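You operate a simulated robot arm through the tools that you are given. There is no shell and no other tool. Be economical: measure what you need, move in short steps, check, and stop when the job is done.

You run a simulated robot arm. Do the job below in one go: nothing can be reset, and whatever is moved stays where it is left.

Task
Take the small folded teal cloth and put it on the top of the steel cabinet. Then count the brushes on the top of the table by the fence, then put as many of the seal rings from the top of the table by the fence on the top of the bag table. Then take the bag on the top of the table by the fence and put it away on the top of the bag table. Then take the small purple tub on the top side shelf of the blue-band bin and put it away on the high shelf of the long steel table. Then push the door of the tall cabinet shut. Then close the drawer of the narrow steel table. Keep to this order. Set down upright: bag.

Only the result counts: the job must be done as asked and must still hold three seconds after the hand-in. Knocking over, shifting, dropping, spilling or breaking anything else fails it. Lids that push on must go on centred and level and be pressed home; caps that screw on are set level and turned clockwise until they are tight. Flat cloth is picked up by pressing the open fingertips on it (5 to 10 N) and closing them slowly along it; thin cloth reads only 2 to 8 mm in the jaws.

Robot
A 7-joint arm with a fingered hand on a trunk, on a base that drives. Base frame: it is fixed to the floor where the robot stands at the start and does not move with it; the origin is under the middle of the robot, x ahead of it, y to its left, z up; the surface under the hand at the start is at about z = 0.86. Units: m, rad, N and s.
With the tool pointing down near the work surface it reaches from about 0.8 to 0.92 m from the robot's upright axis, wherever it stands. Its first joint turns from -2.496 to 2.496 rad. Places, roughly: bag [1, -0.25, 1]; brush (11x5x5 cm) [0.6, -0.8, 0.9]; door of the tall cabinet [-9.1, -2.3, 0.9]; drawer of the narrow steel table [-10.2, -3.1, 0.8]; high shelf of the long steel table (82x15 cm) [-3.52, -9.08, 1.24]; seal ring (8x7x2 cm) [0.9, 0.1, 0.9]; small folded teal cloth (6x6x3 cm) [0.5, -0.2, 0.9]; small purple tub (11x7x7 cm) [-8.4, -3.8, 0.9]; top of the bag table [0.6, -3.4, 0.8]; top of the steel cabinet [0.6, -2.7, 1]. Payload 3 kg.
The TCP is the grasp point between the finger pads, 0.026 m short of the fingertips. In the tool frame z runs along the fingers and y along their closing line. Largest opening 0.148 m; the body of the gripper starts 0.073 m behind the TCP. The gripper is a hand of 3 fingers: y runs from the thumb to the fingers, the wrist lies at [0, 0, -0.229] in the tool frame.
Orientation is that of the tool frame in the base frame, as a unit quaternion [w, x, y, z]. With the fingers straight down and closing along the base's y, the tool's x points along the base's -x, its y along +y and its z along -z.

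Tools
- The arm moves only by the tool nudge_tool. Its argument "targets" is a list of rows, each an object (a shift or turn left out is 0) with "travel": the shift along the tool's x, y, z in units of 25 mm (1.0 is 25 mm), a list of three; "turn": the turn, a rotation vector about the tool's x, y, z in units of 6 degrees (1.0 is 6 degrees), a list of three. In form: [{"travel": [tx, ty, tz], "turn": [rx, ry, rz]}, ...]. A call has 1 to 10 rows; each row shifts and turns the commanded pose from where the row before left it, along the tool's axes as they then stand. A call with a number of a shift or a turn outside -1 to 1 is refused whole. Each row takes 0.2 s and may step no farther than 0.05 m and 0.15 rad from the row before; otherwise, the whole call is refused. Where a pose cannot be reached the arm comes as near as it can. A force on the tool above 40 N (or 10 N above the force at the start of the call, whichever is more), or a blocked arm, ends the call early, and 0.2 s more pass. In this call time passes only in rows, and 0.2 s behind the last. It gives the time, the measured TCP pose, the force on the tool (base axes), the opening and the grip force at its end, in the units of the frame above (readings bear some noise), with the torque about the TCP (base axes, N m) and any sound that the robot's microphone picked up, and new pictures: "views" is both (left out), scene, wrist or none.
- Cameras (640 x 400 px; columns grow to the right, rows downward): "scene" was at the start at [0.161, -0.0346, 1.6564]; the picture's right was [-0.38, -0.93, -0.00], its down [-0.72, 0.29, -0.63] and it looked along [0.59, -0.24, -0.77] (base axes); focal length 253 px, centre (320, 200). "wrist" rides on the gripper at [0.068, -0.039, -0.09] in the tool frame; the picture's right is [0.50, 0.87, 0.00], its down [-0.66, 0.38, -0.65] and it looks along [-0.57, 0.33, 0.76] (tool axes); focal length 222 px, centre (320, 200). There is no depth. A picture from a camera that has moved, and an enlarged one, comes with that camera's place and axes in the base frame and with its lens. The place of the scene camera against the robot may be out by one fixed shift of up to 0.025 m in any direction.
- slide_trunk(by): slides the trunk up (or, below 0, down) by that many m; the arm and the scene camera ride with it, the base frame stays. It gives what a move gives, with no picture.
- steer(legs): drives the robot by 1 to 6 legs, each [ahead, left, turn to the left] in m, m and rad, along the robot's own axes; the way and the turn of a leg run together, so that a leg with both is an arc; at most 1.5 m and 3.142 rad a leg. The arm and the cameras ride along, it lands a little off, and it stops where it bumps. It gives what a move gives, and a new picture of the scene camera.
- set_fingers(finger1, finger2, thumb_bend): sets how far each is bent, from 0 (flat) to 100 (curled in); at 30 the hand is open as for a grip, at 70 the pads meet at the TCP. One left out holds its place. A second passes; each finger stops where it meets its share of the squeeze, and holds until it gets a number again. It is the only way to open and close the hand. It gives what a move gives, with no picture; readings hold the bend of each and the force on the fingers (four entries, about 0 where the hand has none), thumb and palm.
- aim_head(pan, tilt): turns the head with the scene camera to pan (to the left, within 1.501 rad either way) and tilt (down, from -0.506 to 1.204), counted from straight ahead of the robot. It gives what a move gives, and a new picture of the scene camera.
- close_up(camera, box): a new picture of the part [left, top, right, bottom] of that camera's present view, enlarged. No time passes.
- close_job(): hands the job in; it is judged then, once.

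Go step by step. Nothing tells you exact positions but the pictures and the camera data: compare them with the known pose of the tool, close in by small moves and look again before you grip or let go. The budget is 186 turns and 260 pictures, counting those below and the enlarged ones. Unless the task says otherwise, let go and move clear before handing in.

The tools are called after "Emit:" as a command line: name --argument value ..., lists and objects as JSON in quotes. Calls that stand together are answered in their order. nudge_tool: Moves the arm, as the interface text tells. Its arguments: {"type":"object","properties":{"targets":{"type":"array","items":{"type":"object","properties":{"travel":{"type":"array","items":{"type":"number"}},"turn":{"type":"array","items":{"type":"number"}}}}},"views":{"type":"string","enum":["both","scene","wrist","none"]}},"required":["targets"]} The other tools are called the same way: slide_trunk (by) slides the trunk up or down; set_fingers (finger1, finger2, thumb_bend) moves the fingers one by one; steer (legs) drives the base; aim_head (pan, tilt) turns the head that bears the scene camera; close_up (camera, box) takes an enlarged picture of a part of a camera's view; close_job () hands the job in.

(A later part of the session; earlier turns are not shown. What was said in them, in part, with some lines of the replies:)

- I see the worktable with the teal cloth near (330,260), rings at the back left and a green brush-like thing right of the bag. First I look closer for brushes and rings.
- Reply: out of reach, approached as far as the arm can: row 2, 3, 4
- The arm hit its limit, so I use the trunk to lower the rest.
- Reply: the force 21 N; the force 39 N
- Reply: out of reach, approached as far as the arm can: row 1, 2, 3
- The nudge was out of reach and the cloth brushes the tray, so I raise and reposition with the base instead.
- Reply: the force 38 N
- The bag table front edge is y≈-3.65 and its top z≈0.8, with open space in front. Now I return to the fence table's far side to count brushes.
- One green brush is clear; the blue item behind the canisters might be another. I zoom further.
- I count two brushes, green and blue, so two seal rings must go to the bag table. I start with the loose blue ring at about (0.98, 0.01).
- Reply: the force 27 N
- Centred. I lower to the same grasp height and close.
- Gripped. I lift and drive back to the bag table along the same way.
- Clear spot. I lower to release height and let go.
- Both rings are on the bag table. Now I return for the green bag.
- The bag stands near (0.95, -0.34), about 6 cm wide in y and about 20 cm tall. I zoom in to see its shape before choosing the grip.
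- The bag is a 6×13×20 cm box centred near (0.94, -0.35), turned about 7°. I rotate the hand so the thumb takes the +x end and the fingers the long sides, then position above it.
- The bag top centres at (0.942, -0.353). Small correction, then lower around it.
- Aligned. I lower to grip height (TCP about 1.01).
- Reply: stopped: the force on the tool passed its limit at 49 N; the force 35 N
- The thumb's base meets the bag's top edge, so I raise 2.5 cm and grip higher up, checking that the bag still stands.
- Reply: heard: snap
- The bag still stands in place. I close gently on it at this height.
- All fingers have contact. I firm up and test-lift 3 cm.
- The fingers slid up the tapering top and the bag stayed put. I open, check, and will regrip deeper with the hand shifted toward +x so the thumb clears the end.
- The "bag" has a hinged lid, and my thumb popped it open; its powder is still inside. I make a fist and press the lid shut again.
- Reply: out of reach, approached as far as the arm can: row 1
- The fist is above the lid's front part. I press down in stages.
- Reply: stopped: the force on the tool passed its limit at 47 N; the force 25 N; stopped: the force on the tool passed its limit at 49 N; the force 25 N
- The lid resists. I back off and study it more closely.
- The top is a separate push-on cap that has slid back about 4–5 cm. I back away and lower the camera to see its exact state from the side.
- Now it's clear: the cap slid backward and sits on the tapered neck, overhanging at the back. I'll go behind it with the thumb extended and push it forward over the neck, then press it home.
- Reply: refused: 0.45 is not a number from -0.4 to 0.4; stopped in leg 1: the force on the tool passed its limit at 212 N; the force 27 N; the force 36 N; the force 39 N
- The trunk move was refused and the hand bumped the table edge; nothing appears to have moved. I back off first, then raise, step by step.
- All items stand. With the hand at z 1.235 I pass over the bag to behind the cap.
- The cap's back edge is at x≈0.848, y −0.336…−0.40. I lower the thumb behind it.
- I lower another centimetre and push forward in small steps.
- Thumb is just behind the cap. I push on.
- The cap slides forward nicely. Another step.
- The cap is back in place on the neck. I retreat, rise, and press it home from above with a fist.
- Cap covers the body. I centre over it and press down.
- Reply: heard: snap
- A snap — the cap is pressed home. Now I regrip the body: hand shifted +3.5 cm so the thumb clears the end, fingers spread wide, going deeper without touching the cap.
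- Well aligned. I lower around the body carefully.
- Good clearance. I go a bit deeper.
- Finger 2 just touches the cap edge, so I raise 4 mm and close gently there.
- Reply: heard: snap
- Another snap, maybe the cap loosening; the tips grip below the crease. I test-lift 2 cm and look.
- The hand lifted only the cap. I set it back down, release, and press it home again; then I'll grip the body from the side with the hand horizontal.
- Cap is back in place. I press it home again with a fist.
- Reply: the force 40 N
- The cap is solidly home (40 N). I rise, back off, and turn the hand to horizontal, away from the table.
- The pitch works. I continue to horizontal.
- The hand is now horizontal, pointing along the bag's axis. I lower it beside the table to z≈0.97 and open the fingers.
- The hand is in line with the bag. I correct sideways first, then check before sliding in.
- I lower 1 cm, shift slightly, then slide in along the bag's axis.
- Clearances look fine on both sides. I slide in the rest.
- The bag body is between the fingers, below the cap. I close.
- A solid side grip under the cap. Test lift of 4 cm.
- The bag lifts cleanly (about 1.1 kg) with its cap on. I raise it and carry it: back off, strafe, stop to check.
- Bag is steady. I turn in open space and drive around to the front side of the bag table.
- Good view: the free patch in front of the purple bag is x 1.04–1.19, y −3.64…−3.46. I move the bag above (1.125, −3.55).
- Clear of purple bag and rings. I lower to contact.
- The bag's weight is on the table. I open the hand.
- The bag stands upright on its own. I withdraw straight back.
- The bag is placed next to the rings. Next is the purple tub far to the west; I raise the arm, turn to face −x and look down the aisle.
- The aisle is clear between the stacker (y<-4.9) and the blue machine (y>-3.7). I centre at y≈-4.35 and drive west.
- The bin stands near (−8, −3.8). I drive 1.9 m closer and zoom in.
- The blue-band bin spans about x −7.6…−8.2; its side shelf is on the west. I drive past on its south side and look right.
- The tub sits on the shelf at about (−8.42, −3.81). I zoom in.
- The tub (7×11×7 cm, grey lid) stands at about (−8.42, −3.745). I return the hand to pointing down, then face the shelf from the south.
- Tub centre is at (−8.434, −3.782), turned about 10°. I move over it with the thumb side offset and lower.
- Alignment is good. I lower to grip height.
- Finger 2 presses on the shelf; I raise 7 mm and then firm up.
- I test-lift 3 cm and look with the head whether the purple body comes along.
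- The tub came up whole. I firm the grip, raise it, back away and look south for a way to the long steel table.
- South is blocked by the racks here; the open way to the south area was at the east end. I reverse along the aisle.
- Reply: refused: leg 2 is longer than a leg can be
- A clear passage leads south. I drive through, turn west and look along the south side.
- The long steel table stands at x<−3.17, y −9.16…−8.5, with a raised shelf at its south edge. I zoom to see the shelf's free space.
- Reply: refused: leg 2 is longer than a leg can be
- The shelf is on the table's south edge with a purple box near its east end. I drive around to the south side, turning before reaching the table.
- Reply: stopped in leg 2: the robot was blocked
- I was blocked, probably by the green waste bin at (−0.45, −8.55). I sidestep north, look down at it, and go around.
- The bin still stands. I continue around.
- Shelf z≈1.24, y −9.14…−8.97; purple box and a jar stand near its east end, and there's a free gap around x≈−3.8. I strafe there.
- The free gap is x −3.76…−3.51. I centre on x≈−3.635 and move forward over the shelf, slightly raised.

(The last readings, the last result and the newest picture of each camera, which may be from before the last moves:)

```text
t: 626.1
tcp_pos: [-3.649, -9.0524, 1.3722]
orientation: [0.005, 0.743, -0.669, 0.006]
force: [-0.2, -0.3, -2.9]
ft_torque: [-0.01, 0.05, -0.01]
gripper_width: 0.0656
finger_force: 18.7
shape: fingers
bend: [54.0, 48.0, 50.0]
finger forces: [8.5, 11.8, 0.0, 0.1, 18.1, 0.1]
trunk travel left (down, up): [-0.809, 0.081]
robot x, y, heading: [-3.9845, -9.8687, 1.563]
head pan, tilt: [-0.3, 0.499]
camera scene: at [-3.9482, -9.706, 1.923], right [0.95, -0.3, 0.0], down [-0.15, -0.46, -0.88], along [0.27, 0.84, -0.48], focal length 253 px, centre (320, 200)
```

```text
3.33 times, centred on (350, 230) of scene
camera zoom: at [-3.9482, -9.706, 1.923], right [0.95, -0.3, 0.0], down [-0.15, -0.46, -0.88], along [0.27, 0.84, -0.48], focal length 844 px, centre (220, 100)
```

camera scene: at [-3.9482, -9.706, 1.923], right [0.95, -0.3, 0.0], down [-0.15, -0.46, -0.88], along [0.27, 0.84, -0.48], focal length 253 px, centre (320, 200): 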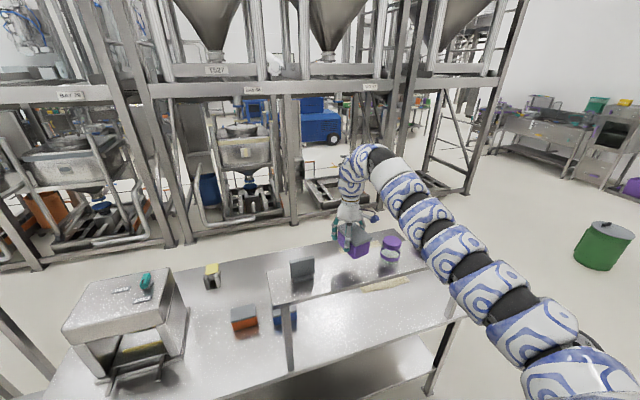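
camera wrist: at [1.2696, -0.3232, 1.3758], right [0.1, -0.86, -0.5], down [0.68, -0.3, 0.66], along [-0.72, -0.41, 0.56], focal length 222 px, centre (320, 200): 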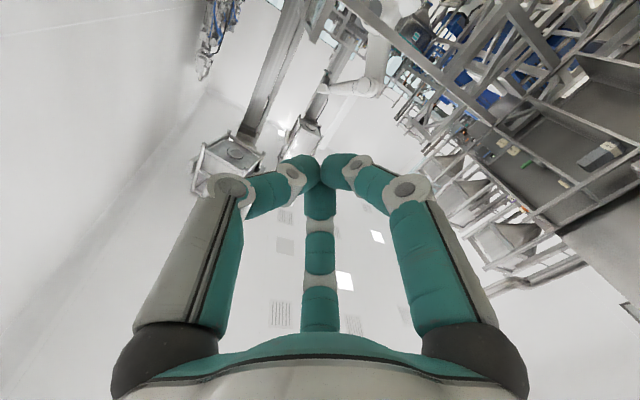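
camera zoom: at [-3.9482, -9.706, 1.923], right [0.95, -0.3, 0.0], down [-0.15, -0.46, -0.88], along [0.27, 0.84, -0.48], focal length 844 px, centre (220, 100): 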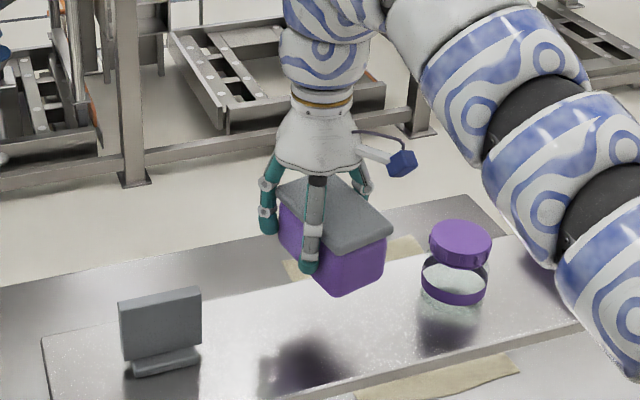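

The tub is centred over the gap. I lower in stages until it touches.

Emit:
slide_trunk --by -0.07

Emit:
slide_trunk --by -0.01

Emit:
slide_trunk --by -0.006

```text
t: 627.2
tcp_pos: [-3.6495, -9.0539, 1.3034]
orientation: [0.004, 0.743, -0.669, 0.007]
force: [0.2, -0.5, -3.4]
ft_torque: [0.01, 0.06, -0.01]
gripper_width: 0.0655
finger_force: 18.8
shape: fingers
bend: [54.0, 48.0, 50.0]
finger forces: [8.3, 11.8, 0.0, 0.0, 18.0, 0.0]
trunk travel left (down, up): [-0.739, 0.151]
robot x, y, heading: [-3.9862, -9.8689, 1.56]
head pan, tilt: [-0.3, 0.499]
```

```text
t: 627.8
tcp_pos: [-3.6487, -9.0538, 1.2936]
orientation: [0.005, 0.743, -0.669, 0.007]
force: [-0.6, 1.4, 1.0]
ft_torque: [-0.24, 0.05, 0.0]
gripper_width: 0.0652
finger_force: 20.5
shape: fingers
bend: [54.0, 48.0, 50.0]
finger forces: [8.3, 13.6, 0.1, 0.0, 18.7, 0.0]
trunk travel left (down, up): [-0.729, 0.161]
robot x, y, heading: [-3.9905, -9.869, 1.561]
head pan, tilt: [-0.3, 0.499]
```

```text
t: 628.4
tcp_pos: [-3.6491, -9.0533, 1.2888]
orientation: [0.004, 0.743, -0.669, 0.007]
force: [1.9, 6.4, 20.4]
ft_torque: [-0.15, 0.06, 0.03]
gripper_width: 0.0647
finger_force: 22.6
shape: fingers
bend: [54.0, 48.0, 50.0]
finger forces: [8.1, 16.7, 0.1, 0.0, 20.8, 0.1]
trunk travel left (down, up): [-0.723, 0.167]
robot x, y, heading: [-3.987, -9.8682, 1.568]
head pan, tilt: [-0.3, 0.499]
```

Down. I relieve the pressure and open the hand.

Emit:
slide_trunk --by 0.004

Emit:
set_fingers --finger1 36 --finger2 34 --thumb_bend 36

Emit:
close_up --camera "scene" --box '[270, 190, 430, 310]'

```text
t: 628.9
tcp_pos: [-3.6483, -9.0526, 1.2906]
orientation: [0.005, 0.743, -0.669, 0.008]
force: [-0.1, 0.0, -0.2]
ft_torque: [-0.15, 0.02, 0.02]
gripper_width: 0.0646
finger_force: 21.4
shape: fingers
bend: [54.0, 48.0, 50.0]
finger forces: [8.0, 15.0, 0.0, 0.1, 18.9, 0.1]
trunk travel left (down, up): [-0.727, 0.163]
robot x, y, heading: [-3.9907, -9.8677, 1.565]
head pan, tilt: [-0.3, 0.499]
```

```text
t: 629.9
tcp_pos: [-3.6479, -9.0532, 1.2914]
orientation: [0.005, 0.743, -0.669, 0.007]
force: [0.3, -0.1, -0.8]
ft_torque: [0.0, 0.07, 0.03]
gripper_width: 0.1077
finger_force: 0.1
shape: fingers
bend: [36.0, 34.0, 36.0]
finger forces: [0.0, 0.0, 0.0, 0.0, 0.0, 0.0]
trunk travel left (down, up): [-0.727, 0.163]
robot x, y, heading: [-3.987, -9.8712, 1.565]
head pan, tilt: [-0.3, 0.499]
```

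```text
3.33 times, centred on (350, 250) of scene
camera zoom: at [-3.9483, -9.7076, 1.8411], right [0.95, -0.3, 0.0], down [-0.15, -0.46, -0.88], along [0.27, 0.84, -0.48], focal length 844 px, centre (220, 33)
```

zoom: 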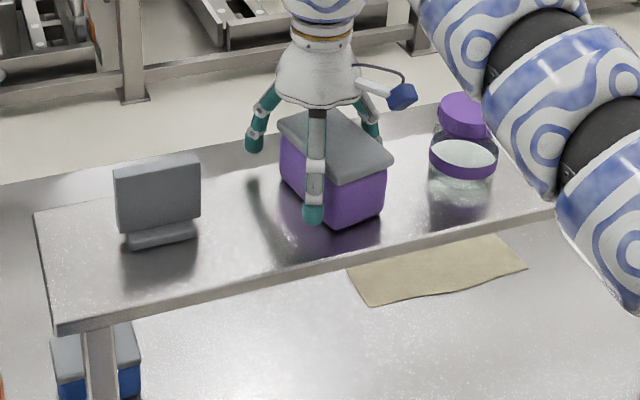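

The tub sits on the high shelf. I lift the hand clear, back away and head back: first east around the table.

Emit:
slide_trunk --by 0.15

Emit:
steer --legs '[[-0.4, 0, 0], [0, -1.2, 0], [0, -1.0, 0], [0, 0, -1.565]]'

```text
t: 631.6
tcp_pos: [-3.649, -9.0536, 1.4407]
orientation: [0.005, 0.743, -0.67, 0.007]
force: [-0.2, 0.0, 0.4]
ft_torque: [0.01, -0.01, -0.01]
gripper_width: 0.1076
finger_force: 0.0
shape: fingers
bend: [36.0, 34.0, 36.0]
finger forces: [0.1, 0.1, 0.1, 0.1, 0.0, 0.0]
trunk travel left (down, up): [-0.877, 0.013]
robot x, y, heading: [-3.9861, -9.8662, 1.56]
head pan, tilt: [-0.3, 0.499]
```

```text
t: 648.3
tcp_pos: [-1.0031, -10.6423, 1.4413]
orientation: [-0.009, -0.045, 0.999, -0.001]
force: [0.6, -0.3, 0.0]
ft_torque: [0.0, 0.0, -0.03]
gripper_width: 0.1076
finger_force: 0.0
shape: fingers
bend: [36.0, 34.0, 36.0]
finger forces: [0.0, 0.0, 0.1, 0.1, 0.1, 0.0]
trunk travel left (down, up): [-0.877, 0.013]
robot x, y, heading: [-1.8111, -10.298, -0.021]
head pan, tilt: [-0.3, 0.499]
camera scene: at [-1.6366, -10.3303, 1.9912], right [-0.31, -0.95, 0.0], down [-0.45, 0.15, -0.88], along [0.83, -0.28, -0.48], focal length 253 px, centre (320, 200)
```

scene: 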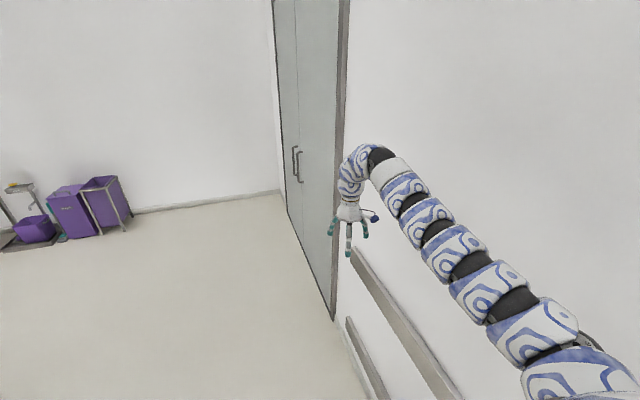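

Emit:
steer --legs '[[0, 1.3, 0.021], [0, 1.17, 0], [1.5, 0, 0], [0.72, 0, 0], [0, 1.5, 0], [0, 1.45, 0]]'

```text
t: 684.8
tcp_pos: [1.2945, -5.2236, 1.442]
orientation: [-0.008, -0.051, 0.999, -0.001]
force: [-0.3, 0.2, 0.1]
ft_torque: [-0.02, -0.01, 0.01]
gripper_width: 0.1076
finger_force: 0.1
shape: fingers
bend: [36.0, 34.0, 36.0]
finger forces: [0.0, 0.0, 0.0, 0.0, 0.0, 0.0]
trunk travel left (down, up): [-0.877, 0.013]
robot x, y, heading: [0.4779, -4.8843, -0.005]
head pan, tilt: [-0.3, 0.499]
camera scene: at [0.6557, -4.9178, 1.9912], right [-0.31, -0.95, 0.0], down [-0.46, 0.15, -0.88], along [0.84, -0.27, -0.48], focal length 253 px, centre (320, 200)
```

scene: 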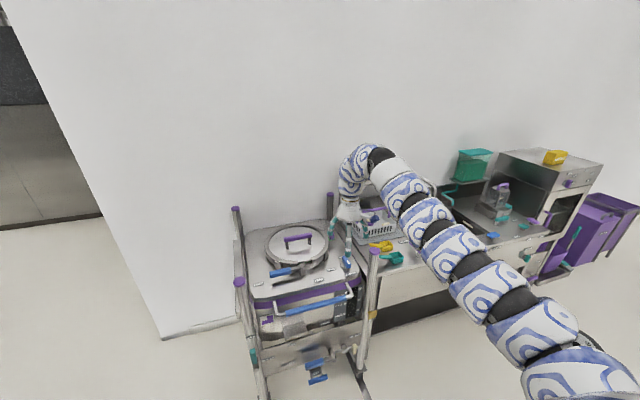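

Emit:
steer --legs '[[0, 0.5, 0], [-1.5, 0, 0], [-1.5, 0, 0], [-1.5, 0, 0], [-1.45, -0.25, 0], [-1.45, -0.25, 0]]'

```text
t: 722.6
tcp_pos: [-6.1161, -5.051, 1.4419]
orientation: [-0.009, -0.05, 0.999, -0.001]
force: [-0.4, -0.5, 0.6]
ft_torque: [0.0, -0.01, 0.03]
gripper_width: 0.1078
finger_force: 0.0
shape: fingers
bend: [36.0, 34.0, 36.0]
finger forces: [0.0, 0.0, 0.0, 0.1, 0.1, 0.0]
trunk travel left (down, up): [-0.877, 0.013]
robot x, y, heading: [-6.927, -4.7105, -0.011]
head pan, tilt: [-0.3, 0.499]
camera scene: at [-6.7524, -4.7432, 1.9912], right [-0.31, -0.95, 0.0], down [-0.46, 0.15, -0.88], along [0.83, -0.27, -0.48], focal length 253 px, centre (320, 200)
```

scene: 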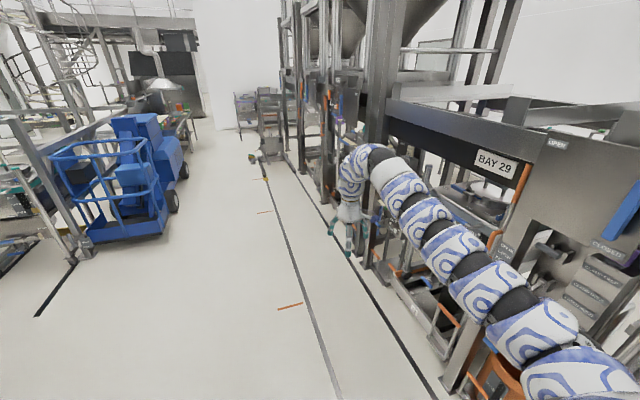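

Emit:
steer --legs '[[-1.0, -0.15, 0], [-1.3, 0, 0], [0, 0, 1.58], [0.4, 0, 0]]'

Emit:
aim_head --pan 0.1 --tilt 0.45

```text
t: 740.0
tcp_pos: [-8.8808, -3.6022, 1.4408]
orientation: [0.005, 0.739, -0.674, 0.007]
force: [0.4, 0.8, -0.3]
ft_torque: [-0.01, 0.0, -0.01]
gripper_width: 0.1074
finger_force: 0.2
shape: fingers
bend: [36.0, 34.0, 36.0]
finger forces: [0.0, 0.1, 0.1, 0.0, 0.0, 0.0]
trunk travel left (down, up): [-0.877, 0.013]
robot x, y, heading: [-9.2294, -4.4137, 1.55]
head pan, tilt: [-0.3, 0.499]
camera scene: at [-9.1892, -4.2519, 1.991], right [0.95, -0.32, 0.0], down [-0.15, -0.45, -0.88], along [0.28, 0.83, -0.48], focal length 253 px, centre (320, 200)
```

scene: 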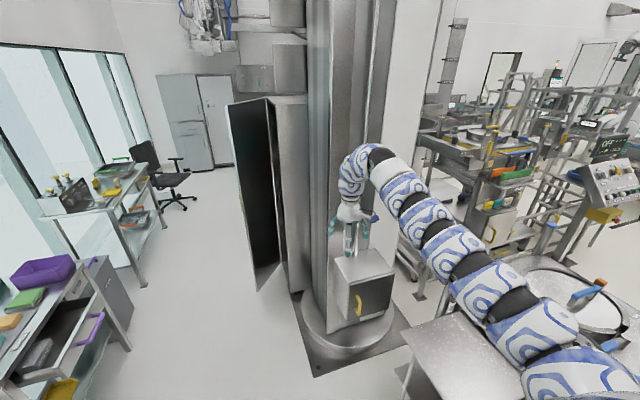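

```text
t: 740.8
tcp_pos: [-8.88, -3.6036, 1.4413]
orientation: [0.005, 0.739, -0.674, 0.007]
force: [0.1, -0.1, -0.5]
ft_torque: [0.01, 0.02, 0.01]
gripper_width: 0.1078
finger_force: 0.0
shape: fingers
bend: [36.0, 34.0, 36.0]
finger forces: [0.0, 0.0, 0.0, 0.0, 0.0, 0.1]
trunk travel left (down, up): [-0.877, 0.013]
robot x, y, heading: [-9.2267, -4.4113, 1.545]
head pan, tilt: [0.099, 0.45]
camera scene: at [-9.225, -4.2475, 1.9956], right [1.0, 0.08, 0.0], down [0.03, -0.43, -0.9], along [-0.07, 0.9, -0.44], focal length 253 px, centre (320, 200)
```

scene: 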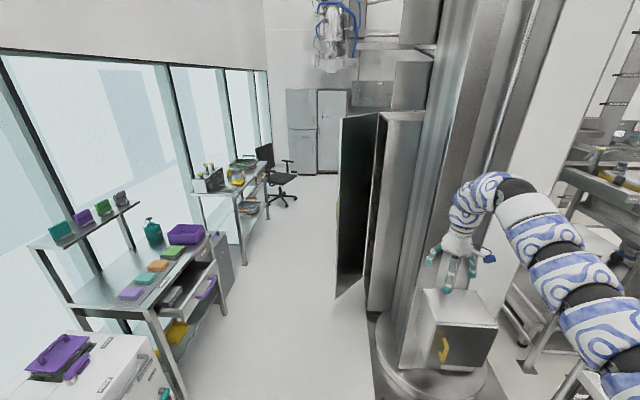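

The tall cabinet faces west; its door is hinged at the north end (−8.92, −2.08) with the free edge at (−9.23, −2.41), about 43° open. I make a fist, turn left and bring the hand to its outer (northwest) side, then swing the door shut by turning.

Emit:
set_fingers --finger1 70 --finger2 70 --thumb_bend 70

Emit:
steer --legs '[[0, 0, 0.355], [0.426, -0.145, 0], [0.913, -0.016, 0]]'

Emit:
aim_head --pan -0.4 --tilt 0.5

```text
t: 741.8
tcp_pos: [-8.8793, -3.6031, 1.4421]
orientation: [0.005, 0.739, -0.673, 0.008]
force: [-0.1, -0.2, 0.5]
ft_torque: [0.0, 0.03, -0.02]
gripper_width: 0.0002
finger_force: 0.0
shape: fingers
bend: [69.0, 69.0, 70.0]
finger forces: [0.0, 0.0, 0.1, 0.1, 0.1, 0.0]
trunk travel left (down, up): [-0.877, 0.013]
robot x, y, heading: [-9.2324, -4.4121, 1.55]
head pan, tilt: [0.099, 0.45]
```

```text
t: 750.0
tcp_pos: [-9.4828, -2.2121, 1.4409]
orientation: [0.004, 0.848, -0.529, 0.008]
force: [-0.5, -1.2, 0.6]
ft_torque: [0.0, 0.0, -0.01]
gripper_width: 0.0003
finger_force: 0.0
shape: fingers
bend: [69.0, 69.0, 70.0]
finger forces: [0.1, 0.0, 0.1, 0.1, 0.0, 0.0]
trunk travel left (down, up): [-0.877, 0.013]
robot x, y, heading: [-9.521, -3.0923, 1.915]
head pan, tilt: [0.099, 0.45]
camera scene: at [-9.5765, -2.94, 1.9956], right [0.9, 0.43, 0.0], down [0.19, -0.39, -0.9], along [-0.39, 0.81, -0.44], focal length 253 px, centre (320, 200)
```

scene: 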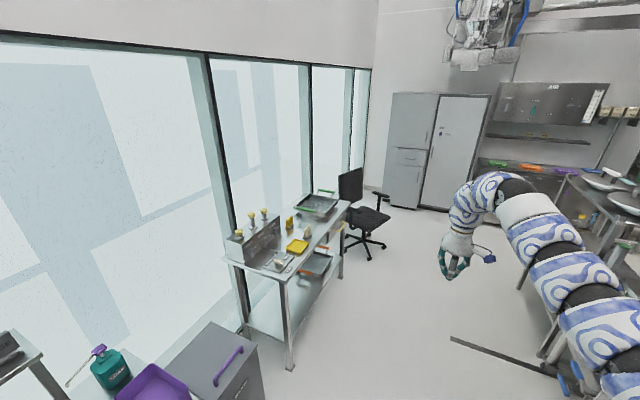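

```text
t: 751.0
tcp_pos: [-9.4814, -2.2106, 1.4408]
orientation: [0.004, 0.848, -0.529, 0.008]
force: [-0.6, -0.5, 0.2]
ft_torque: [-0.01, -0.02, 0.0]
gripper_width: 0.0004
finger_force: 0.0
shape: fingers
bend: [69.0, 69.0, 70.0]
finger forces: [0.0, 0.1, 0.1, 0.0, 0.0, 0.0]
trunk travel left (down, up): [-0.877, 0.013]
robot x, y, heading: [-9.5232, -3.097, 1.909]
head pan, tilt: [-0.4, 0.499]
camera scene: at [-9.5319, -2.9327, 1.9911], right [1.0, -0.06, 0.0], down [-0.03, -0.48, -0.88], along [0.05, 0.88, -0.48], focal length 253 px, centre (320, 200)
```

scene: 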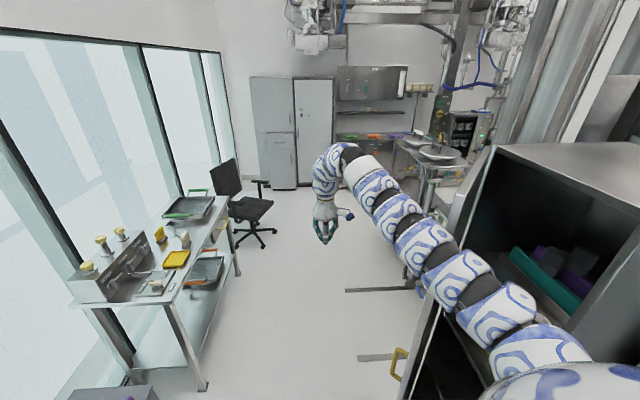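

The hand is on the outer side of the door. I lower it to about z 1.1 and turn right to push the door.

Emit:
slide_trunk --by -0.35

Emit:
steer --legs '[[0, 0, -0.33]]'

```text
t: 754.4
tcp_pos: [-9.4826, -2.2124, 1.092]
orientation: [0.004, 0.848, -0.53, 0.008]
force: [-0.5, 0.1, -0.5]
ft_torque: [0.0, -0.01, -0.02]
gripper_width: 0.0001
finger_force: 0.0
shape: fingers
bend: [69.0, 69.0, 70.0]
finger forces: [0.0, 0.0, 0.0, 0.0, 0.1, 0.0]
trunk travel left (down, up): [-0.527, 0.363]
robot x, y, heading: [-9.5189, -3.0943, 1.915]
head pan, tilt: [-0.4, 0.499]
```

```text
t: 755.8
tcp_pos: [-9.1993, -2.2701, 1.0921]
orientation: [0.005, 0.75, -0.661, 0.008]
force: [0.4, 0.1, 0.0]
ft_torque: [-0.02, 0.0, 0.02]
gripper_width: 0.0002
finger_force: 0.0
shape: fingers
bend: [69.0, 69.0, 70.0]
finger forces: [0.0, 0.0, 0.0, 0.1, 0.0, 0.0]
trunk travel left (down, up): [-0.527, 0.363]
robot x, y, heading: [-9.5223, -3.0948, 1.591]
head pan, tilt: [-0.4, 0.499]
camera scene: at [-9.4764, -2.9346, 1.6411], right [0.93, -0.38, 0.0], down [-0.18, -0.44, -0.88], along [0.33, 0.81, -0.48], focal length 253 px, centre (320, 200)
```

scene: 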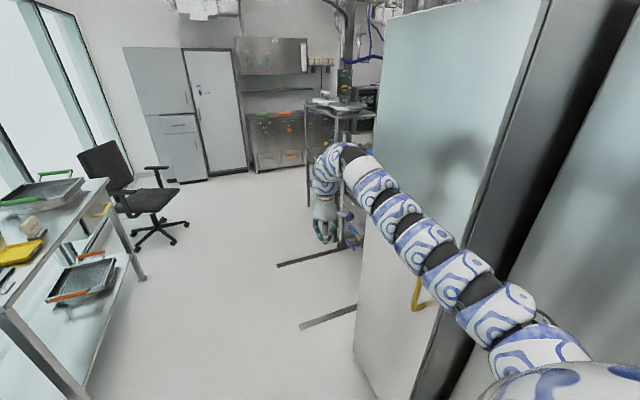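

The door's outer face is before the arm now. I keep turning right.

Emit:
steer --legs '[[0, 0, -0.22]]'

```text
t: 757.0
tcp_pos: [-9.0264, -2.3616, 1.0917]
orientation: [-0.007, -0.673, 0.74, -0.007]
force: [-0.8, -0.9, 0.4]
ft_torque: [0.04, 0.02, 0.04]
gripper_width: 0.0002
finger_force: 0.1
shape: fingers
bend: [69.0, 69.0, 70.0]
finger forces: [0.0, 0.0, 0.1, 0.0, 0.0, 0.0]
trunk travel left (down, up): [-0.527, 0.363]
robot x, y, heading: [-9.5199, -3.0958, 1.36]
head pan, tilt: [-0.4, 0.499]
camera scene: at [-9.4415, -2.9464, 1.6412], right [0.82, -0.57, 0.0], down [-0.27, -0.39, -0.88], along [0.5, 0.72, -0.48], focal length 253 px, centre (320, 200)
```

scene: 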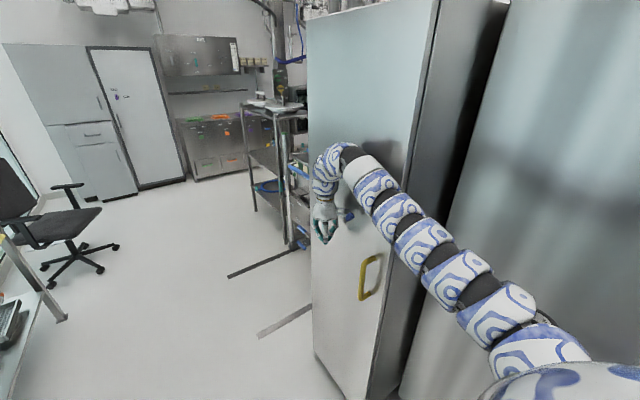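

Emit:
steer --legs '[[0, 0, -0.12]]'

```text
t: 757.9
tcp_pos: [-9.0117, -2.3804, 1.0917]
orientation: [-0.008, -0.665, 0.747, -0.004]
force: [-8.0, -2.3, 1.8]
ft_torque: [0.04, -0.25, -0.14]
gripper_width: 0.0
finger_force: 4.5
shape: fingers
bend: [69.0, 69.0, 70.0]
finger forces: [0.0, 0.1, 0.0, 0.0, 7.8, 0.0]
trunk travel left (down, up): [-0.527, 0.363]
robot x, y, heading: [-9.5179, -3.0912, 1.323]
head pan, tilt: [-0.4, 0.499]
stopped in leg 1: the force on the tool passed its limit at 62 N (the readings are from after the stop); the commanded pose is now the measured one
camera scene: at [-9.4368, -2.9495, 1.6413], right [0.8, -0.6, 0.0], down [-0.29, -0.38, -0.88], along [0.53, 0.7, -0.48], focal length 253 px, centre (320, 200)
```

scene: 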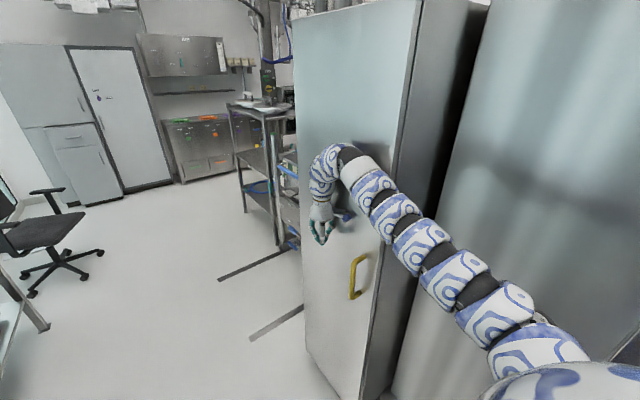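

The door seems to be flush with the cabinet front now. I zoom at its free edge to verify.

Emit:
close_up --camera "scene" --box '[280, 0, 520, 150]'

```text
2.67 times, centred on (400, 75) of scene
camera zoom: at [-9.4368, -2.9495, 1.6413], right [0.8, -0.6, 0.0], down [-0.29, -0.38, -0.88], along [0.53, 0.7, -0.48], focal length 675 px, centre (107, 533)
```

zoom: 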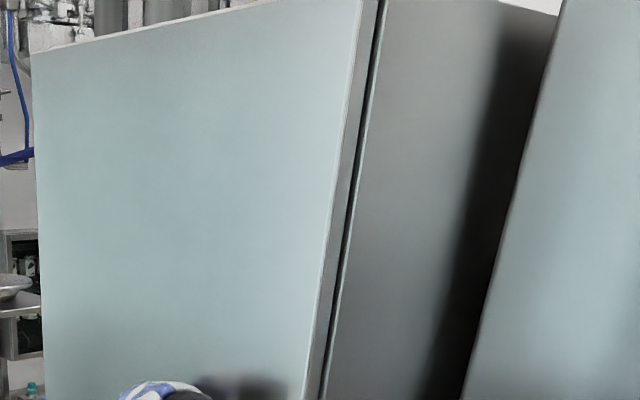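

A thin dark gap remains; I push once more to be sure.

Emit:
steer --legs '[[0.02, -0.04, -0.03]]'

Emit:
close_up --camera "scene" --box '[280, 0, 520, 150]'

```text
t: 758.6
tcp_pos: [-9.0115, -2.3787, 1.0895]
orientation: [-0.012, -0.671, 0.741, -0.002]
force: [-7.4, 0.0, 2.1]
ft_torque: [0.01, -0.25, -0.03]
gripper_width: 0.0001
finger_force: 3.4
shape: fingers
bend: [69.0, 69.0, 70.0]
finger forces: [0.0, 0.0, 0.0, 0.0, 7.1, 0.0]
trunk travel left (down, up): [-0.527, 0.363]
robot x, y, heading: [-9.5097, -3.0896, 1.318]
head pan, tilt: [-0.4, 0.499]
stopped in leg 1: the force on the tool passed its limit at 61 N (the readings are from after the stop); the commanded pose is now the measured one
camera scene: at [-9.4245, -2.9473, 1.6412], right [0.79, -0.61, 0.0], down [-0.29, -0.38, -0.88], along [0.53, 0.7, -0.48], focal length 253 px, centre (320, 200)
```

scene: 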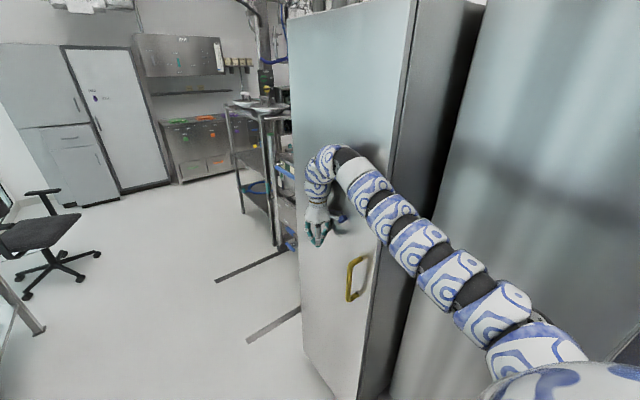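

```text
2.67 times, centred on (400, 75) of scene
camera zoom: at [-9.4245, -2.9473, 1.6412], right [0.79, -0.61, 0.0], down [-0.29, -0.38, -0.88], along [0.53, 0.7, -0.48], focal length 675 px, centre (107, 533)
```

zoom: 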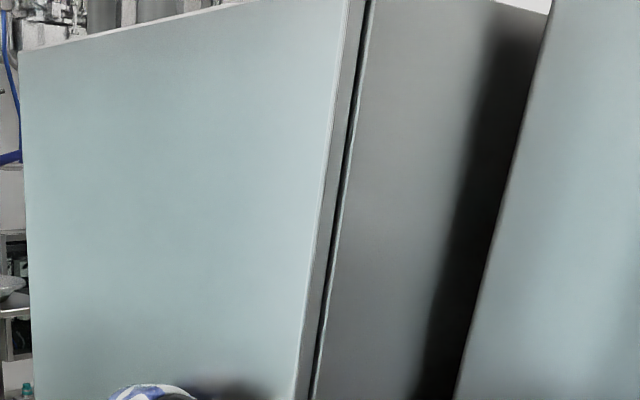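

The door is firmly shut. Now the drawer: I swing the hand away, drive south and look at the drawer of the narrow table.

Emit:
steer --legs '[[0, 0, 1.167], [-0.469, 0.56, 0]]'

Emit:
aim_head --pan -0.1 --tilt 0.6

```text
t: 765.5
tcp_pos: [-9.9404, -3.0744, 1.0881]
orientation: [0.011, 0.966, -0.258, 0.009]
force: [0.4, -0.4, 0.0]
ft_torque: [0.0, -0.01, -0.03]
gripper_width: 0.0001
finger_force: 0.1
shape: fingers
bend: [69.0, 69.0, 70.0]
finger forces: [0.0, 0.1, 0.0, 0.0, 0.1, 0.0]
trunk travel left (down, up): [-0.527, 0.363]
robot x, y, heading: [-9.4946, -3.8198, 2.473]
head pan, tilt: [-0.4, 0.499]
camera scene: at [-9.5872, -3.6965, 1.6412], right [0.88, 0.48, 0.0], down [0.23, -0.42, -0.88], along [-0.42, 0.77, -0.48], focal length 253 px, centre (320, 200)
```

scene: 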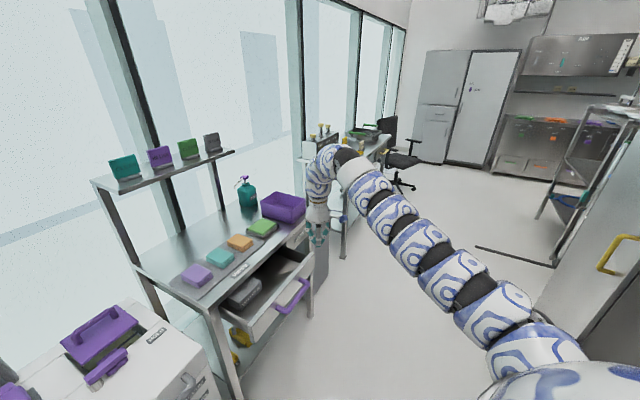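

```text
t: 766.3
tcp_pos: [-9.941, -3.0737, 1.087]
orientation: [0.011, 0.966, -0.257, 0.01]
force: [-0.8, -0.5, 0.4]
ft_torque: [0.01, 0.0, 0.0]
gripper_width: 0.0001
finger_force: 0.0
shape: fingers
bend: [69.0, 69.0, 70.0]
finger forces: [0.1, 0.1, 0.1, 0.0, 0.1, 0.0]
trunk travel left (down, up): [-0.527, 0.363]
robot x, y, heading: [-9.4899, -3.8215, 2.466]
head pan, tilt: [-0.099, 0.6]
camera scene: at [-9.607, -3.7143, 1.6321], right [0.7, 0.72, 0.0], down [0.41, -0.39, -0.83], along [-0.59, 0.58, -0.56], focal length 253 px, centre (320, 200)
```

scene: 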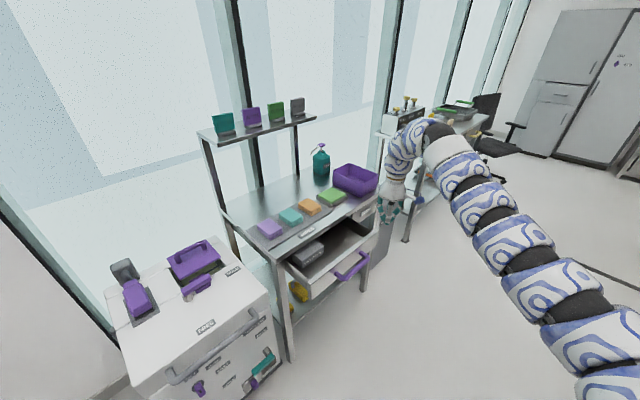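

The drawer front is at x≈−10.06 with its handle near (−10.02, −3.11, 0.8). I lower the hand in front of it with the fingers slightly open.

Emit:
steer --legs '[[-0.066, -0.014, 0]]'

Emit:
set_fingers --finger1 28 --finger2 28 --thumb_bend 60

Emit:
slide_trunk --by -0.262

Emit:
close_up --camera "scene" --box '[240, 120, 480, 300]'

```text
t: 767.3
tcp_pos: [-9.8794, -3.1036, 1.0882]
orientation: [0.01, 0.966, -0.257, 0.009]
force: [0.3, -0.3, 1.0]
ft_torque: [0.0, 0.02, 0.01]
gripper_width: 0.0
finger_force: 0.0
shape: fingers
bend: [69.0, 69.0, 70.0]
finger forces: [0.0, 0.0, 0.0, 0.0, 0.0, 0.0]
trunk travel left (down, up): [-0.527, 0.363]
robot x, y, heading: [-9.4291, -3.8523, 2.468]
head pan, tilt: [-0.099, 0.6]
camera scene: at [-9.5458, -3.7449, 1.6322], right [0.7, 0.72, 0.0], down [0.4, -0.39, -0.83], along [-0.59, 0.57, -0.56], focal length 253 px, centre (320, 200)
```

scene: 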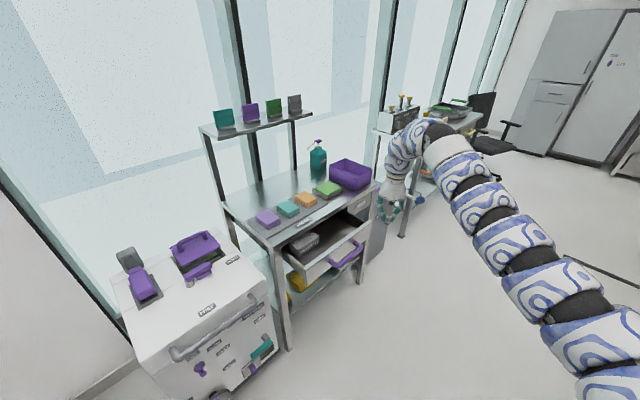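

```text
t: 768.3
tcp_pos: [-9.8807, -3.1028, 1.0889]
orientation: [0.011, 0.966, -0.258, 0.009]
force: [1.0, -0.1, 0.5]
ft_torque: [0.0, -0.03, 0.0]
gripper_width: 0.0844
finger_force: 0.0
shape: fingers
bend: [28.0, 28.0, 60.0]
finger forces: [0.0, 0.0, 0.1, 0.0, 0.1, 0.0]
trunk travel left (down, up): [-0.527, 0.363]
robot x, y, heading: [-9.4352, -3.8514, 2.475]
head pan, tilt: [-0.099, 0.6]
```

```text
t: 771.0
tcp_pos: [-9.8792, -3.1038, 0.8255]
orientation: [0.01, 0.966, -0.257, 0.01]
force: [0.1, 0.2, -0.1]
ft_torque: [-0.03, -0.02, 0.0]
gripper_width: 0.0844
finger_force: 0.0
shape: fingers
bend: [28.0, 28.0, 60.0]
finger forces: [0.1, 0.1, 0.0, 0.0, 0.1, 0.0]
trunk travel left (down, up): [-0.265, 0.625]
robot x, y, heading: [-9.4323, -3.8528, 2.472]
head pan, tilt: [-0.099, 0.6]
```

```text
2.22 times, centred on (360, 210) of scene
camera zoom: at [-9.5468, -3.7444, 1.3701], right [0.7, 0.72, 0.0], down [0.41, -0.39, -0.83], along [-0.59, 0.57, -0.56], focal length 563 px, centre (231, 178)
```

zoom: 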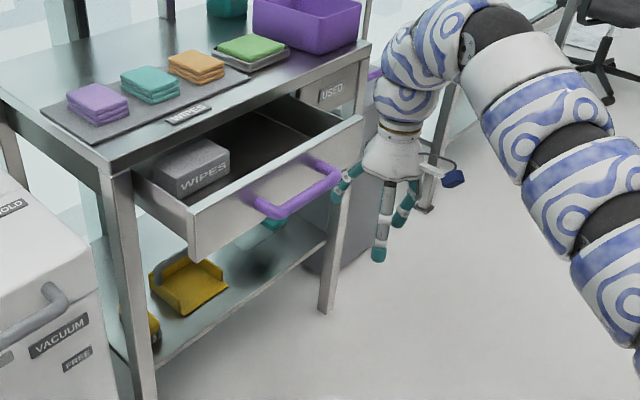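

The fingers are right in front of the handle's middle. I push west with a combined turn and shift.

Emit:
steer --legs '[[0.119, -0.038, 0.2]]'

Emit:
close_up --camera "scene" --box '[240, 120, 480, 300]'

```text
t: 772.2
tcp_pos: [-10.0988, -3.1106, 0.8269]
orientation: [0.01, 0.987, -0.16, 0.01]
force: [12.5, 1.8, 5.8]
ft_torque: [0.0, 0.07, 0.02]
gripper_width: 0.0846
finger_force: 7.0
shape: fingers
bend: [28.0, 40.0, 60.0]
finger forces: [0.0, 13.5, 0.0, 0.1, 0.1, 0.0]
trunk travel left (down, up): [-0.265, 0.625]
robot x, y, heading: [-9.5148, -3.7503, 2.672]
head pan, tilt: [-0.099, 0.6]
camera scene: at [-9.6453, -3.6755, 1.3703], right [0.54, 0.84, 0.0], down [0.47, -0.31, -0.83], along [-0.69, 0.45, -0.56], focal length 253 px, centre (320, 200)
```

scene: 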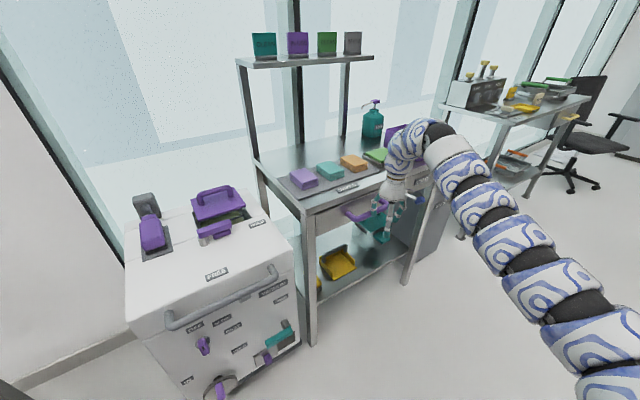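

```text
2.22 times, centred on (360, 210) of scene
camera zoom: at [-9.6453, -3.6755, 1.3703], right [0.54, 0.84, 0.0], down [0.47, -0.31, -0.83], along [-0.69, 0.45, -0.56], focal length 563 px, centre (231, 178)
```

zoom: 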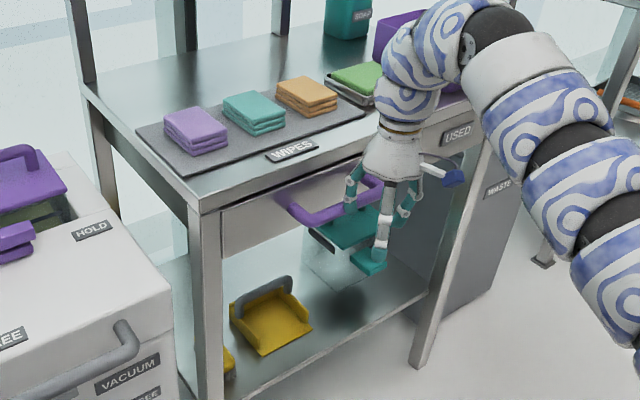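

The drawer looks closed. A final small push to be sure, then I check.

Emit:
steer --legs '[[0.018, 0.009, 0]]'

Emit:
close_up --camera "scene" --box '[280, 150, 440, 250]'

```text
t: 773.0
tcp_pos: [-10.1193, -3.1119, 0.8274]
orientation: [0.01, 0.987, -0.161, 0.009]
force: [9.6, -0.8, 10.2]
ft_torque: [-0.14, 0.3, 0.08]
gripper_width: 0.0849
finger_force: 6.7
shape: fingers
bend: [28.0, 79.0, 60.0]
finger forces: [0.0, 14.5, 0.1, 0.0, 0.0, 0.0]
trunk travel left (down, up): [-0.265, 0.625]
robot x, y, heading: [-9.5329, -3.7508, 2.666]
head pan, tilt: [-0.099, 0.6]
camera scene: at [-9.6653, -3.6757, 1.3704], right [0.54, 0.84, 0.0], down [0.47, -0.31, -0.83], along [-0.69, 0.45, -0.56], focal length 253 px, centre (320, 200)
```

scene: 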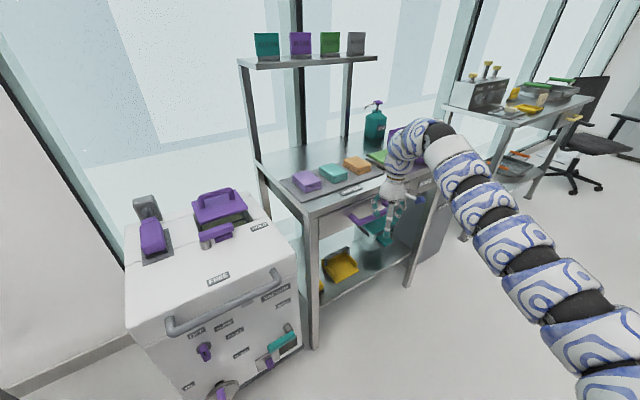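

```text
4.00 times, centred on (360, 200) of scene
camera zoom: at [-9.6653, -3.6757, 1.3704], right [0.54, 0.84, 0.0], down [0.47, -0.31, -0.83], along [-0.69, 0.45, -0.56], focal length 1013 px, centre (160, 200)
```

zoom: 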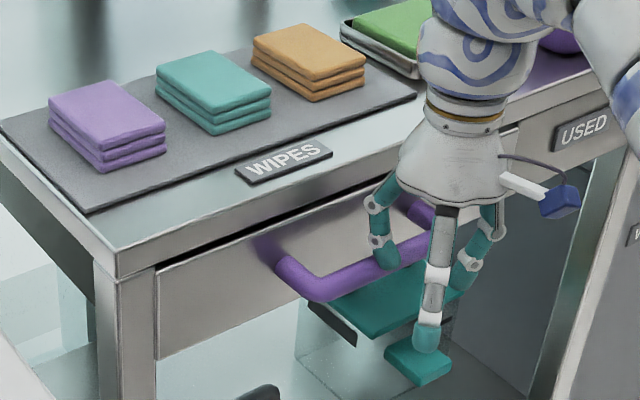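

I back off to see the drawer unobstructed.

Emit:
steer --legs '[[-0.107, -0.055, 0]]'

Emit:
close_up --camera "scene" --box '[270, 140, 430, 260]'

```text
t: 774.3
tcp_pos: [-9.9987, -3.1109, 0.8264]
orientation: [0.01, 0.987, -0.16, 0.01]
force: [0.1, 0.7, -0.2]
ft_torque: [-0.01, 0.03, 0.0]
gripper_width: 0.0847
finger_force: 0.1
shape: fingers
bend: [28.0, 28.0, 60.0]
finger forces: [0.1, 0.1, 0.0, 0.0, 0.0, 0.0]
trunk travel left (down, up): [-0.265, 0.625]
robot x, y, heading: [-9.4155, -3.7516, 2.672]
head pan, tilt: [-0.099, 0.6]
camera scene: at [-9.5468, -3.6747, 1.37], right [0.54, 0.84, 0.0], down [0.48, -0.31, -0.82], along [-0.69, 0.45, -0.57], focal length 253 px, centre (320, 200)
```

scene: 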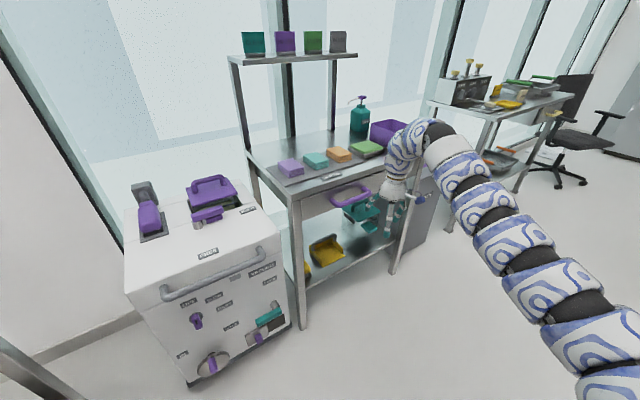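

```text
3.33 times, centred on (350, 200) of scene
camera zoom: at [-9.5468, -3.6747, 1.37], right [0.54, 0.84, 0.0], down [0.48, -0.31, -0.82], along [-0.69, 0.45, -0.57], focal length 844 px, centre (220, 200)
```

zoom: 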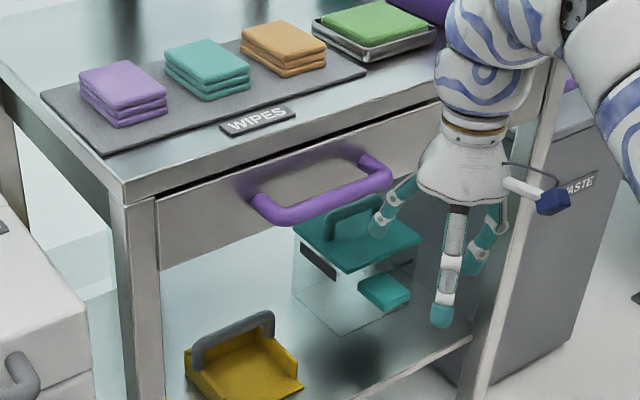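

The handle moved back about 13.5 cm and the front looks flush. I give one firm fist push to make sure it is fully closed.

Emit:
set_fingers --finger1 70 --finger2 70 --thumb_bend 70

Emit:
steer --legs '[[0.116, 0.059, 0]]'

```text
t: 775.3
tcp_pos: [-9.9982, -3.1099, 0.8279]
orientation: [0.01, 0.987, -0.159, 0.011]
force: [-0.7, -1.5, 0.3]
ft_torque: [0.01, -0.02, -0.02]
gripper_width: 0.0001
finger_force: 0.1
shape: fingers
bend: [69.0, 69.0, 70.0]
finger forces: [0.1, 0.1, 0.1, 0.0, 0.0, 0.1]
trunk travel left (down, up): [-0.265, 0.625]
robot x, y, heading: [-9.4139, -3.7532, 2.676]
head pan, tilt: [-0.099, 0.6]
```

```text
t: 776.6
tcp_pos: [-10.1305, -3.1114, 0.8264]
orientation: [0.009, 0.987, -0.16, 0.011]
force: [-0.3, 0.2, 0.3]
ft_torque: [-0.01, -0.02, 0.0]
gripper_width: 0.0
finger_force: 0.1
shape: fingers
bend: [69.0, 69.0, 70.0]
finger forces: [0.0, 0.0, 0.0, 0.1, 0.1, 0.0]
trunk travel left (down, up): [-0.265, 0.625]
robot x, y, heading: [-9.541, -3.7538, 2.674]
head pan, tilt: [-0.099, 0.6]
camera scene: at [-9.6767, -3.6752, 1.3701], right [0.54, 0.84, 0.0], down [0.48, -0.31, -0.83], along [-0.69, 0.45, -0.56], focal length 253 px, centre (320, 200)
```

scene: 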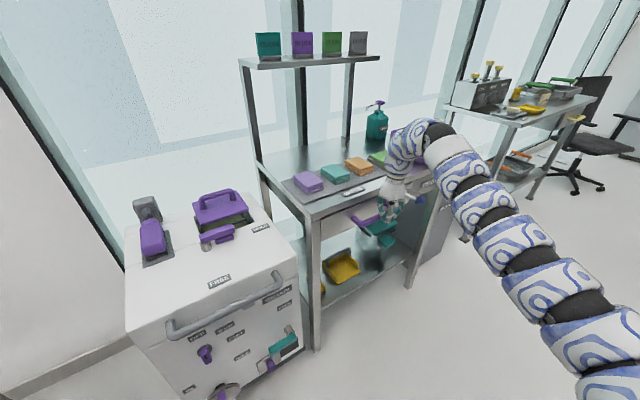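

Emit:
steer --legs '[[0.036, 0.018, 0]]'

Emit:
close_up --camera "scene" --box '[290, 140, 450, 260]'

```text
t: 777.5
tcp_pos: [-10.1554, -3.1104, 0.8269]
orientation: [0.008, 0.987, -0.162, 0.018]
force: [3.1, -2.4, 9.6]
ft_torque: [-0.01, -0.02, -0.01]
gripper_width: 0.0038
finger_force: 6.9
shape: fingers
bend: [67.0, 73.0, 69.0]
finger forces: [0.1, 14.9, 0.1, 0.1, 0.1, 0.1]
trunk travel left (down, up): [-0.265, 0.625]
robot x, y, heading: [-9.5794, -3.752, 2.668]
head pan, tilt: [-0.099, 0.6]
stopped in leg 1: the force on the tool passed its limit at 60 N (the readings are from after the stop); the commanded pose is now the measured one
camera scene: at [-9.7071, -3.6758, 1.3703], right [0.54, 0.84, 0.0], down [0.47, -0.3, -0.83], along [-0.69, 0.45, -0.56], focal length 253 px, centre (320, 200)
```

scene: 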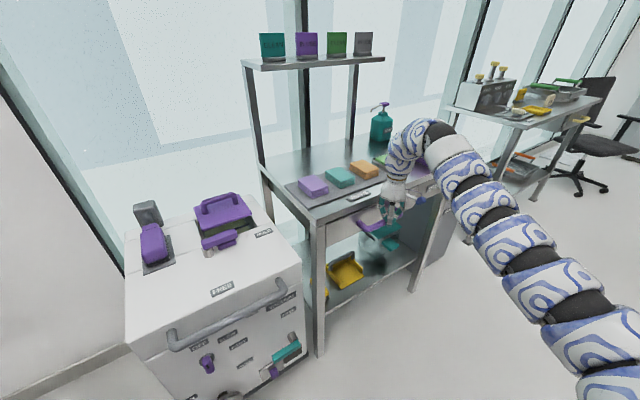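

```text
3.33 times, centred on (370, 200) of scene
camera zoom: at [-9.7071, -3.6758, 1.3703], right [0.54, 0.84, 0.0], down [0.47, -0.3, -0.83], along [-0.69, 0.45, -0.56], focal length 844 px, centre (153, 200)
```

zoom: 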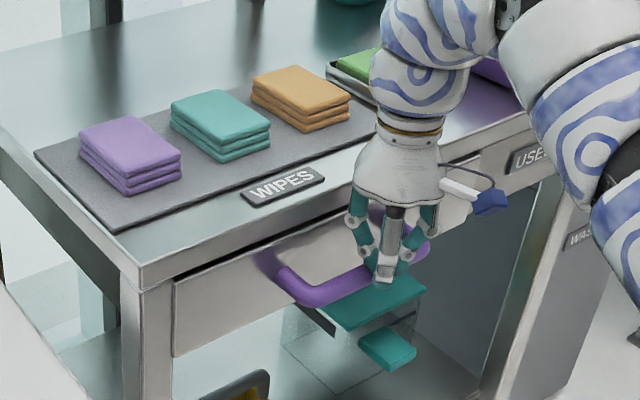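

A firm 60 N stop: the drawer is fully closed. I raise the hand straight up first to avoid hooking the handle, then back away and check.

Emit:
slide_trunk --by 0.15

Emit:
steer --legs '[[-0.222, -0.114, 0]]'

Emit:
close_up --camera "scene" --box '[260, 120, 440, 260]'

```text
t: 779.2
tcp_pos: [-10.1566, -3.1106, 0.9759]
orientation: [0.009, 0.987, -0.161, 0.017]
force: [-0.2, -0.3, 1.1]
ft_torque: [-0.01, 0.04, 0.02]
gripper_width: 0.0005
finger_force: 0.1
shape: fingers
bend: [69.0, 70.0, 70.0]
finger forces: [0.1, 0.0, 0.1, 0.0, 0.0, 0.1]
trunk travel left (down, up): [-0.415, 0.475]
robot x, y, heading: [-9.5701, -3.7564, 2.673]
head pan, tilt: [-0.099, 0.6]
```

```text
t: 781.1
tcp_pos: [-9.9035, -3.1074, 0.9755]
orientation: [0.009, 0.987, -0.162, 0.017]
force: [0.2, -0.7, -0.2]
ft_torque: [-0.02, 0.01, -0.02]
gripper_width: 0.0008
finger_force: 0.0
shape: fingers
bend: [69.0, 70.0, 70.0]
finger forces: [0.0, 0.0, 0.0, 0.0, 0.0, 0.1]
trunk travel left (down, up): [-0.415, 0.475]
robot x, y, heading: [-9.3237, -3.7531, 2.666]
head pan, tilt: [-0.099, 0.6]
camera scene: at [-9.4563, -3.6731, 1.5201], right [0.54, 0.84, 0.0], down [0.47, -0.31, -0.83], along [-0.69, 0.45, -0.56], focal length 253 px, centre (320, 200)
```

scene: 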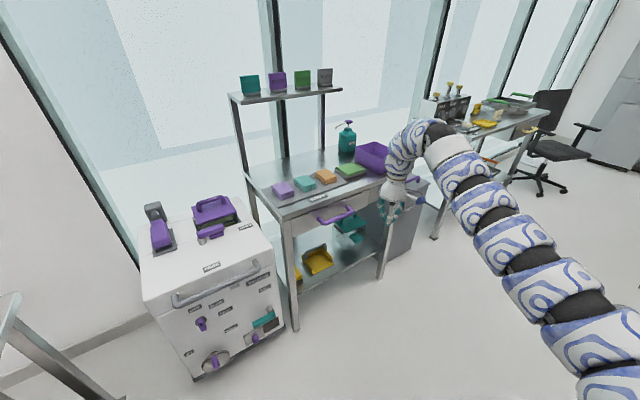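

```text
2.86 times, centred on (350, 190) of scene
camera zoom: at [-9.4563, -3.6731, 1.5201], right [0.54, 0.84, 0.0], down [0.47, -0.31, -0.83], along [-0.69, 0.45, -0.56], focal length 724 px, centre (234, 229)
```

zoom: 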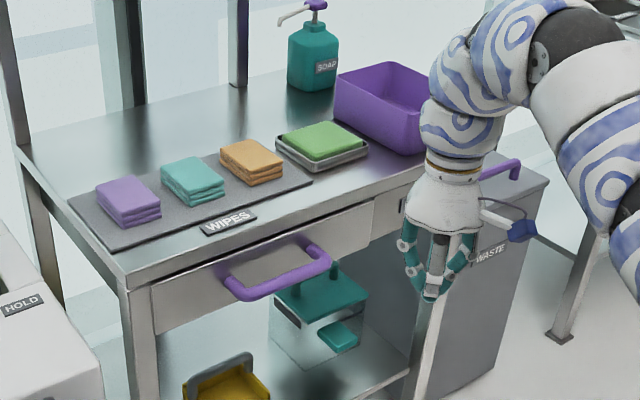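

The drawer is closed. One last look at the cabinet door before handing in.

Emit:
aim_head --pan -1.3 --tilt 0.3

```text
t: 782.5
tcp_pos: [-9.9036, -3.1064, 0.9752]
orientation: [0.009, 0.987, -0.162, 0.016]
force: [-0.1, -0.2, -0.7]
ft_torque: [0.03, 0.01, -0.04]
gripper_width: 0.0005
finger_force: 0.0
shape: fingers
bend: [69.0, 70.0, 70.0]
finger forces: [0.0, 0.0, 0.1, 0.0, 0.1, 0.0]
trunk travel left (down, up): [-0.415, 0.475]
robot x, y, heading: [-9.3239, -3.7508, 2.664]
head pan, tilt: [-1.3, 0.3]
camera scene: at [-9.3634, -3.6295, 1.5475], right [0.98, -0.2, 0.0], down [-0.06, -0.29, -0.96], along [0.19, 0.94, -0.3], focal length 253 px, centre (320, 200)
```

scene: 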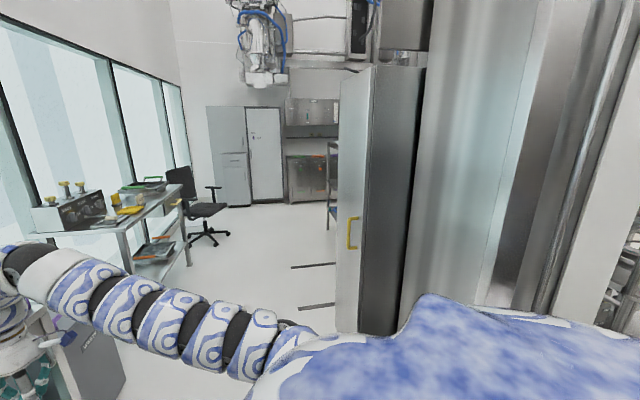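

The door is shut flush, the drawer is closed, and the hand is clear, so I hand the job in.

Emit:
close_job

```text
The job is handed in.
```

I did all six steps in the order asked and handed the job in, but I had a few mishaps on the way that may matter when it is judged.

- **Teal cloth:** it is on top of the steel cabinet, at the front right, clear of the colour tray.
- **Brushes and rings:** I counted two brushes on the fence table, one green and one blue, and put two seal rings (one blue, one green) on the bag table.
- **Bag:** it stands upright on the bag table. While I was trying to grip it, its push-on cap came off twice. I pressed the cap back on each time before carrying the bag, and saw no powder spilled.
- **Purple tub:** it is on the high shelf of the long steel table, between the sign card and the jar.
- **Tall cabinet door and drawer:** both are pushed shut; each came to a hard stop, and a last look showed them closed.

Two bumps along the way:

- **Fence table:** the hand hit its edge at about 212 N after a trunk move was refused. I saw nothing on the table moved.
- **Green waste bin:** the base was stopped near it, most likely against it. The bin was still standing when I checked, but I can't rule out that it shifted slightly.
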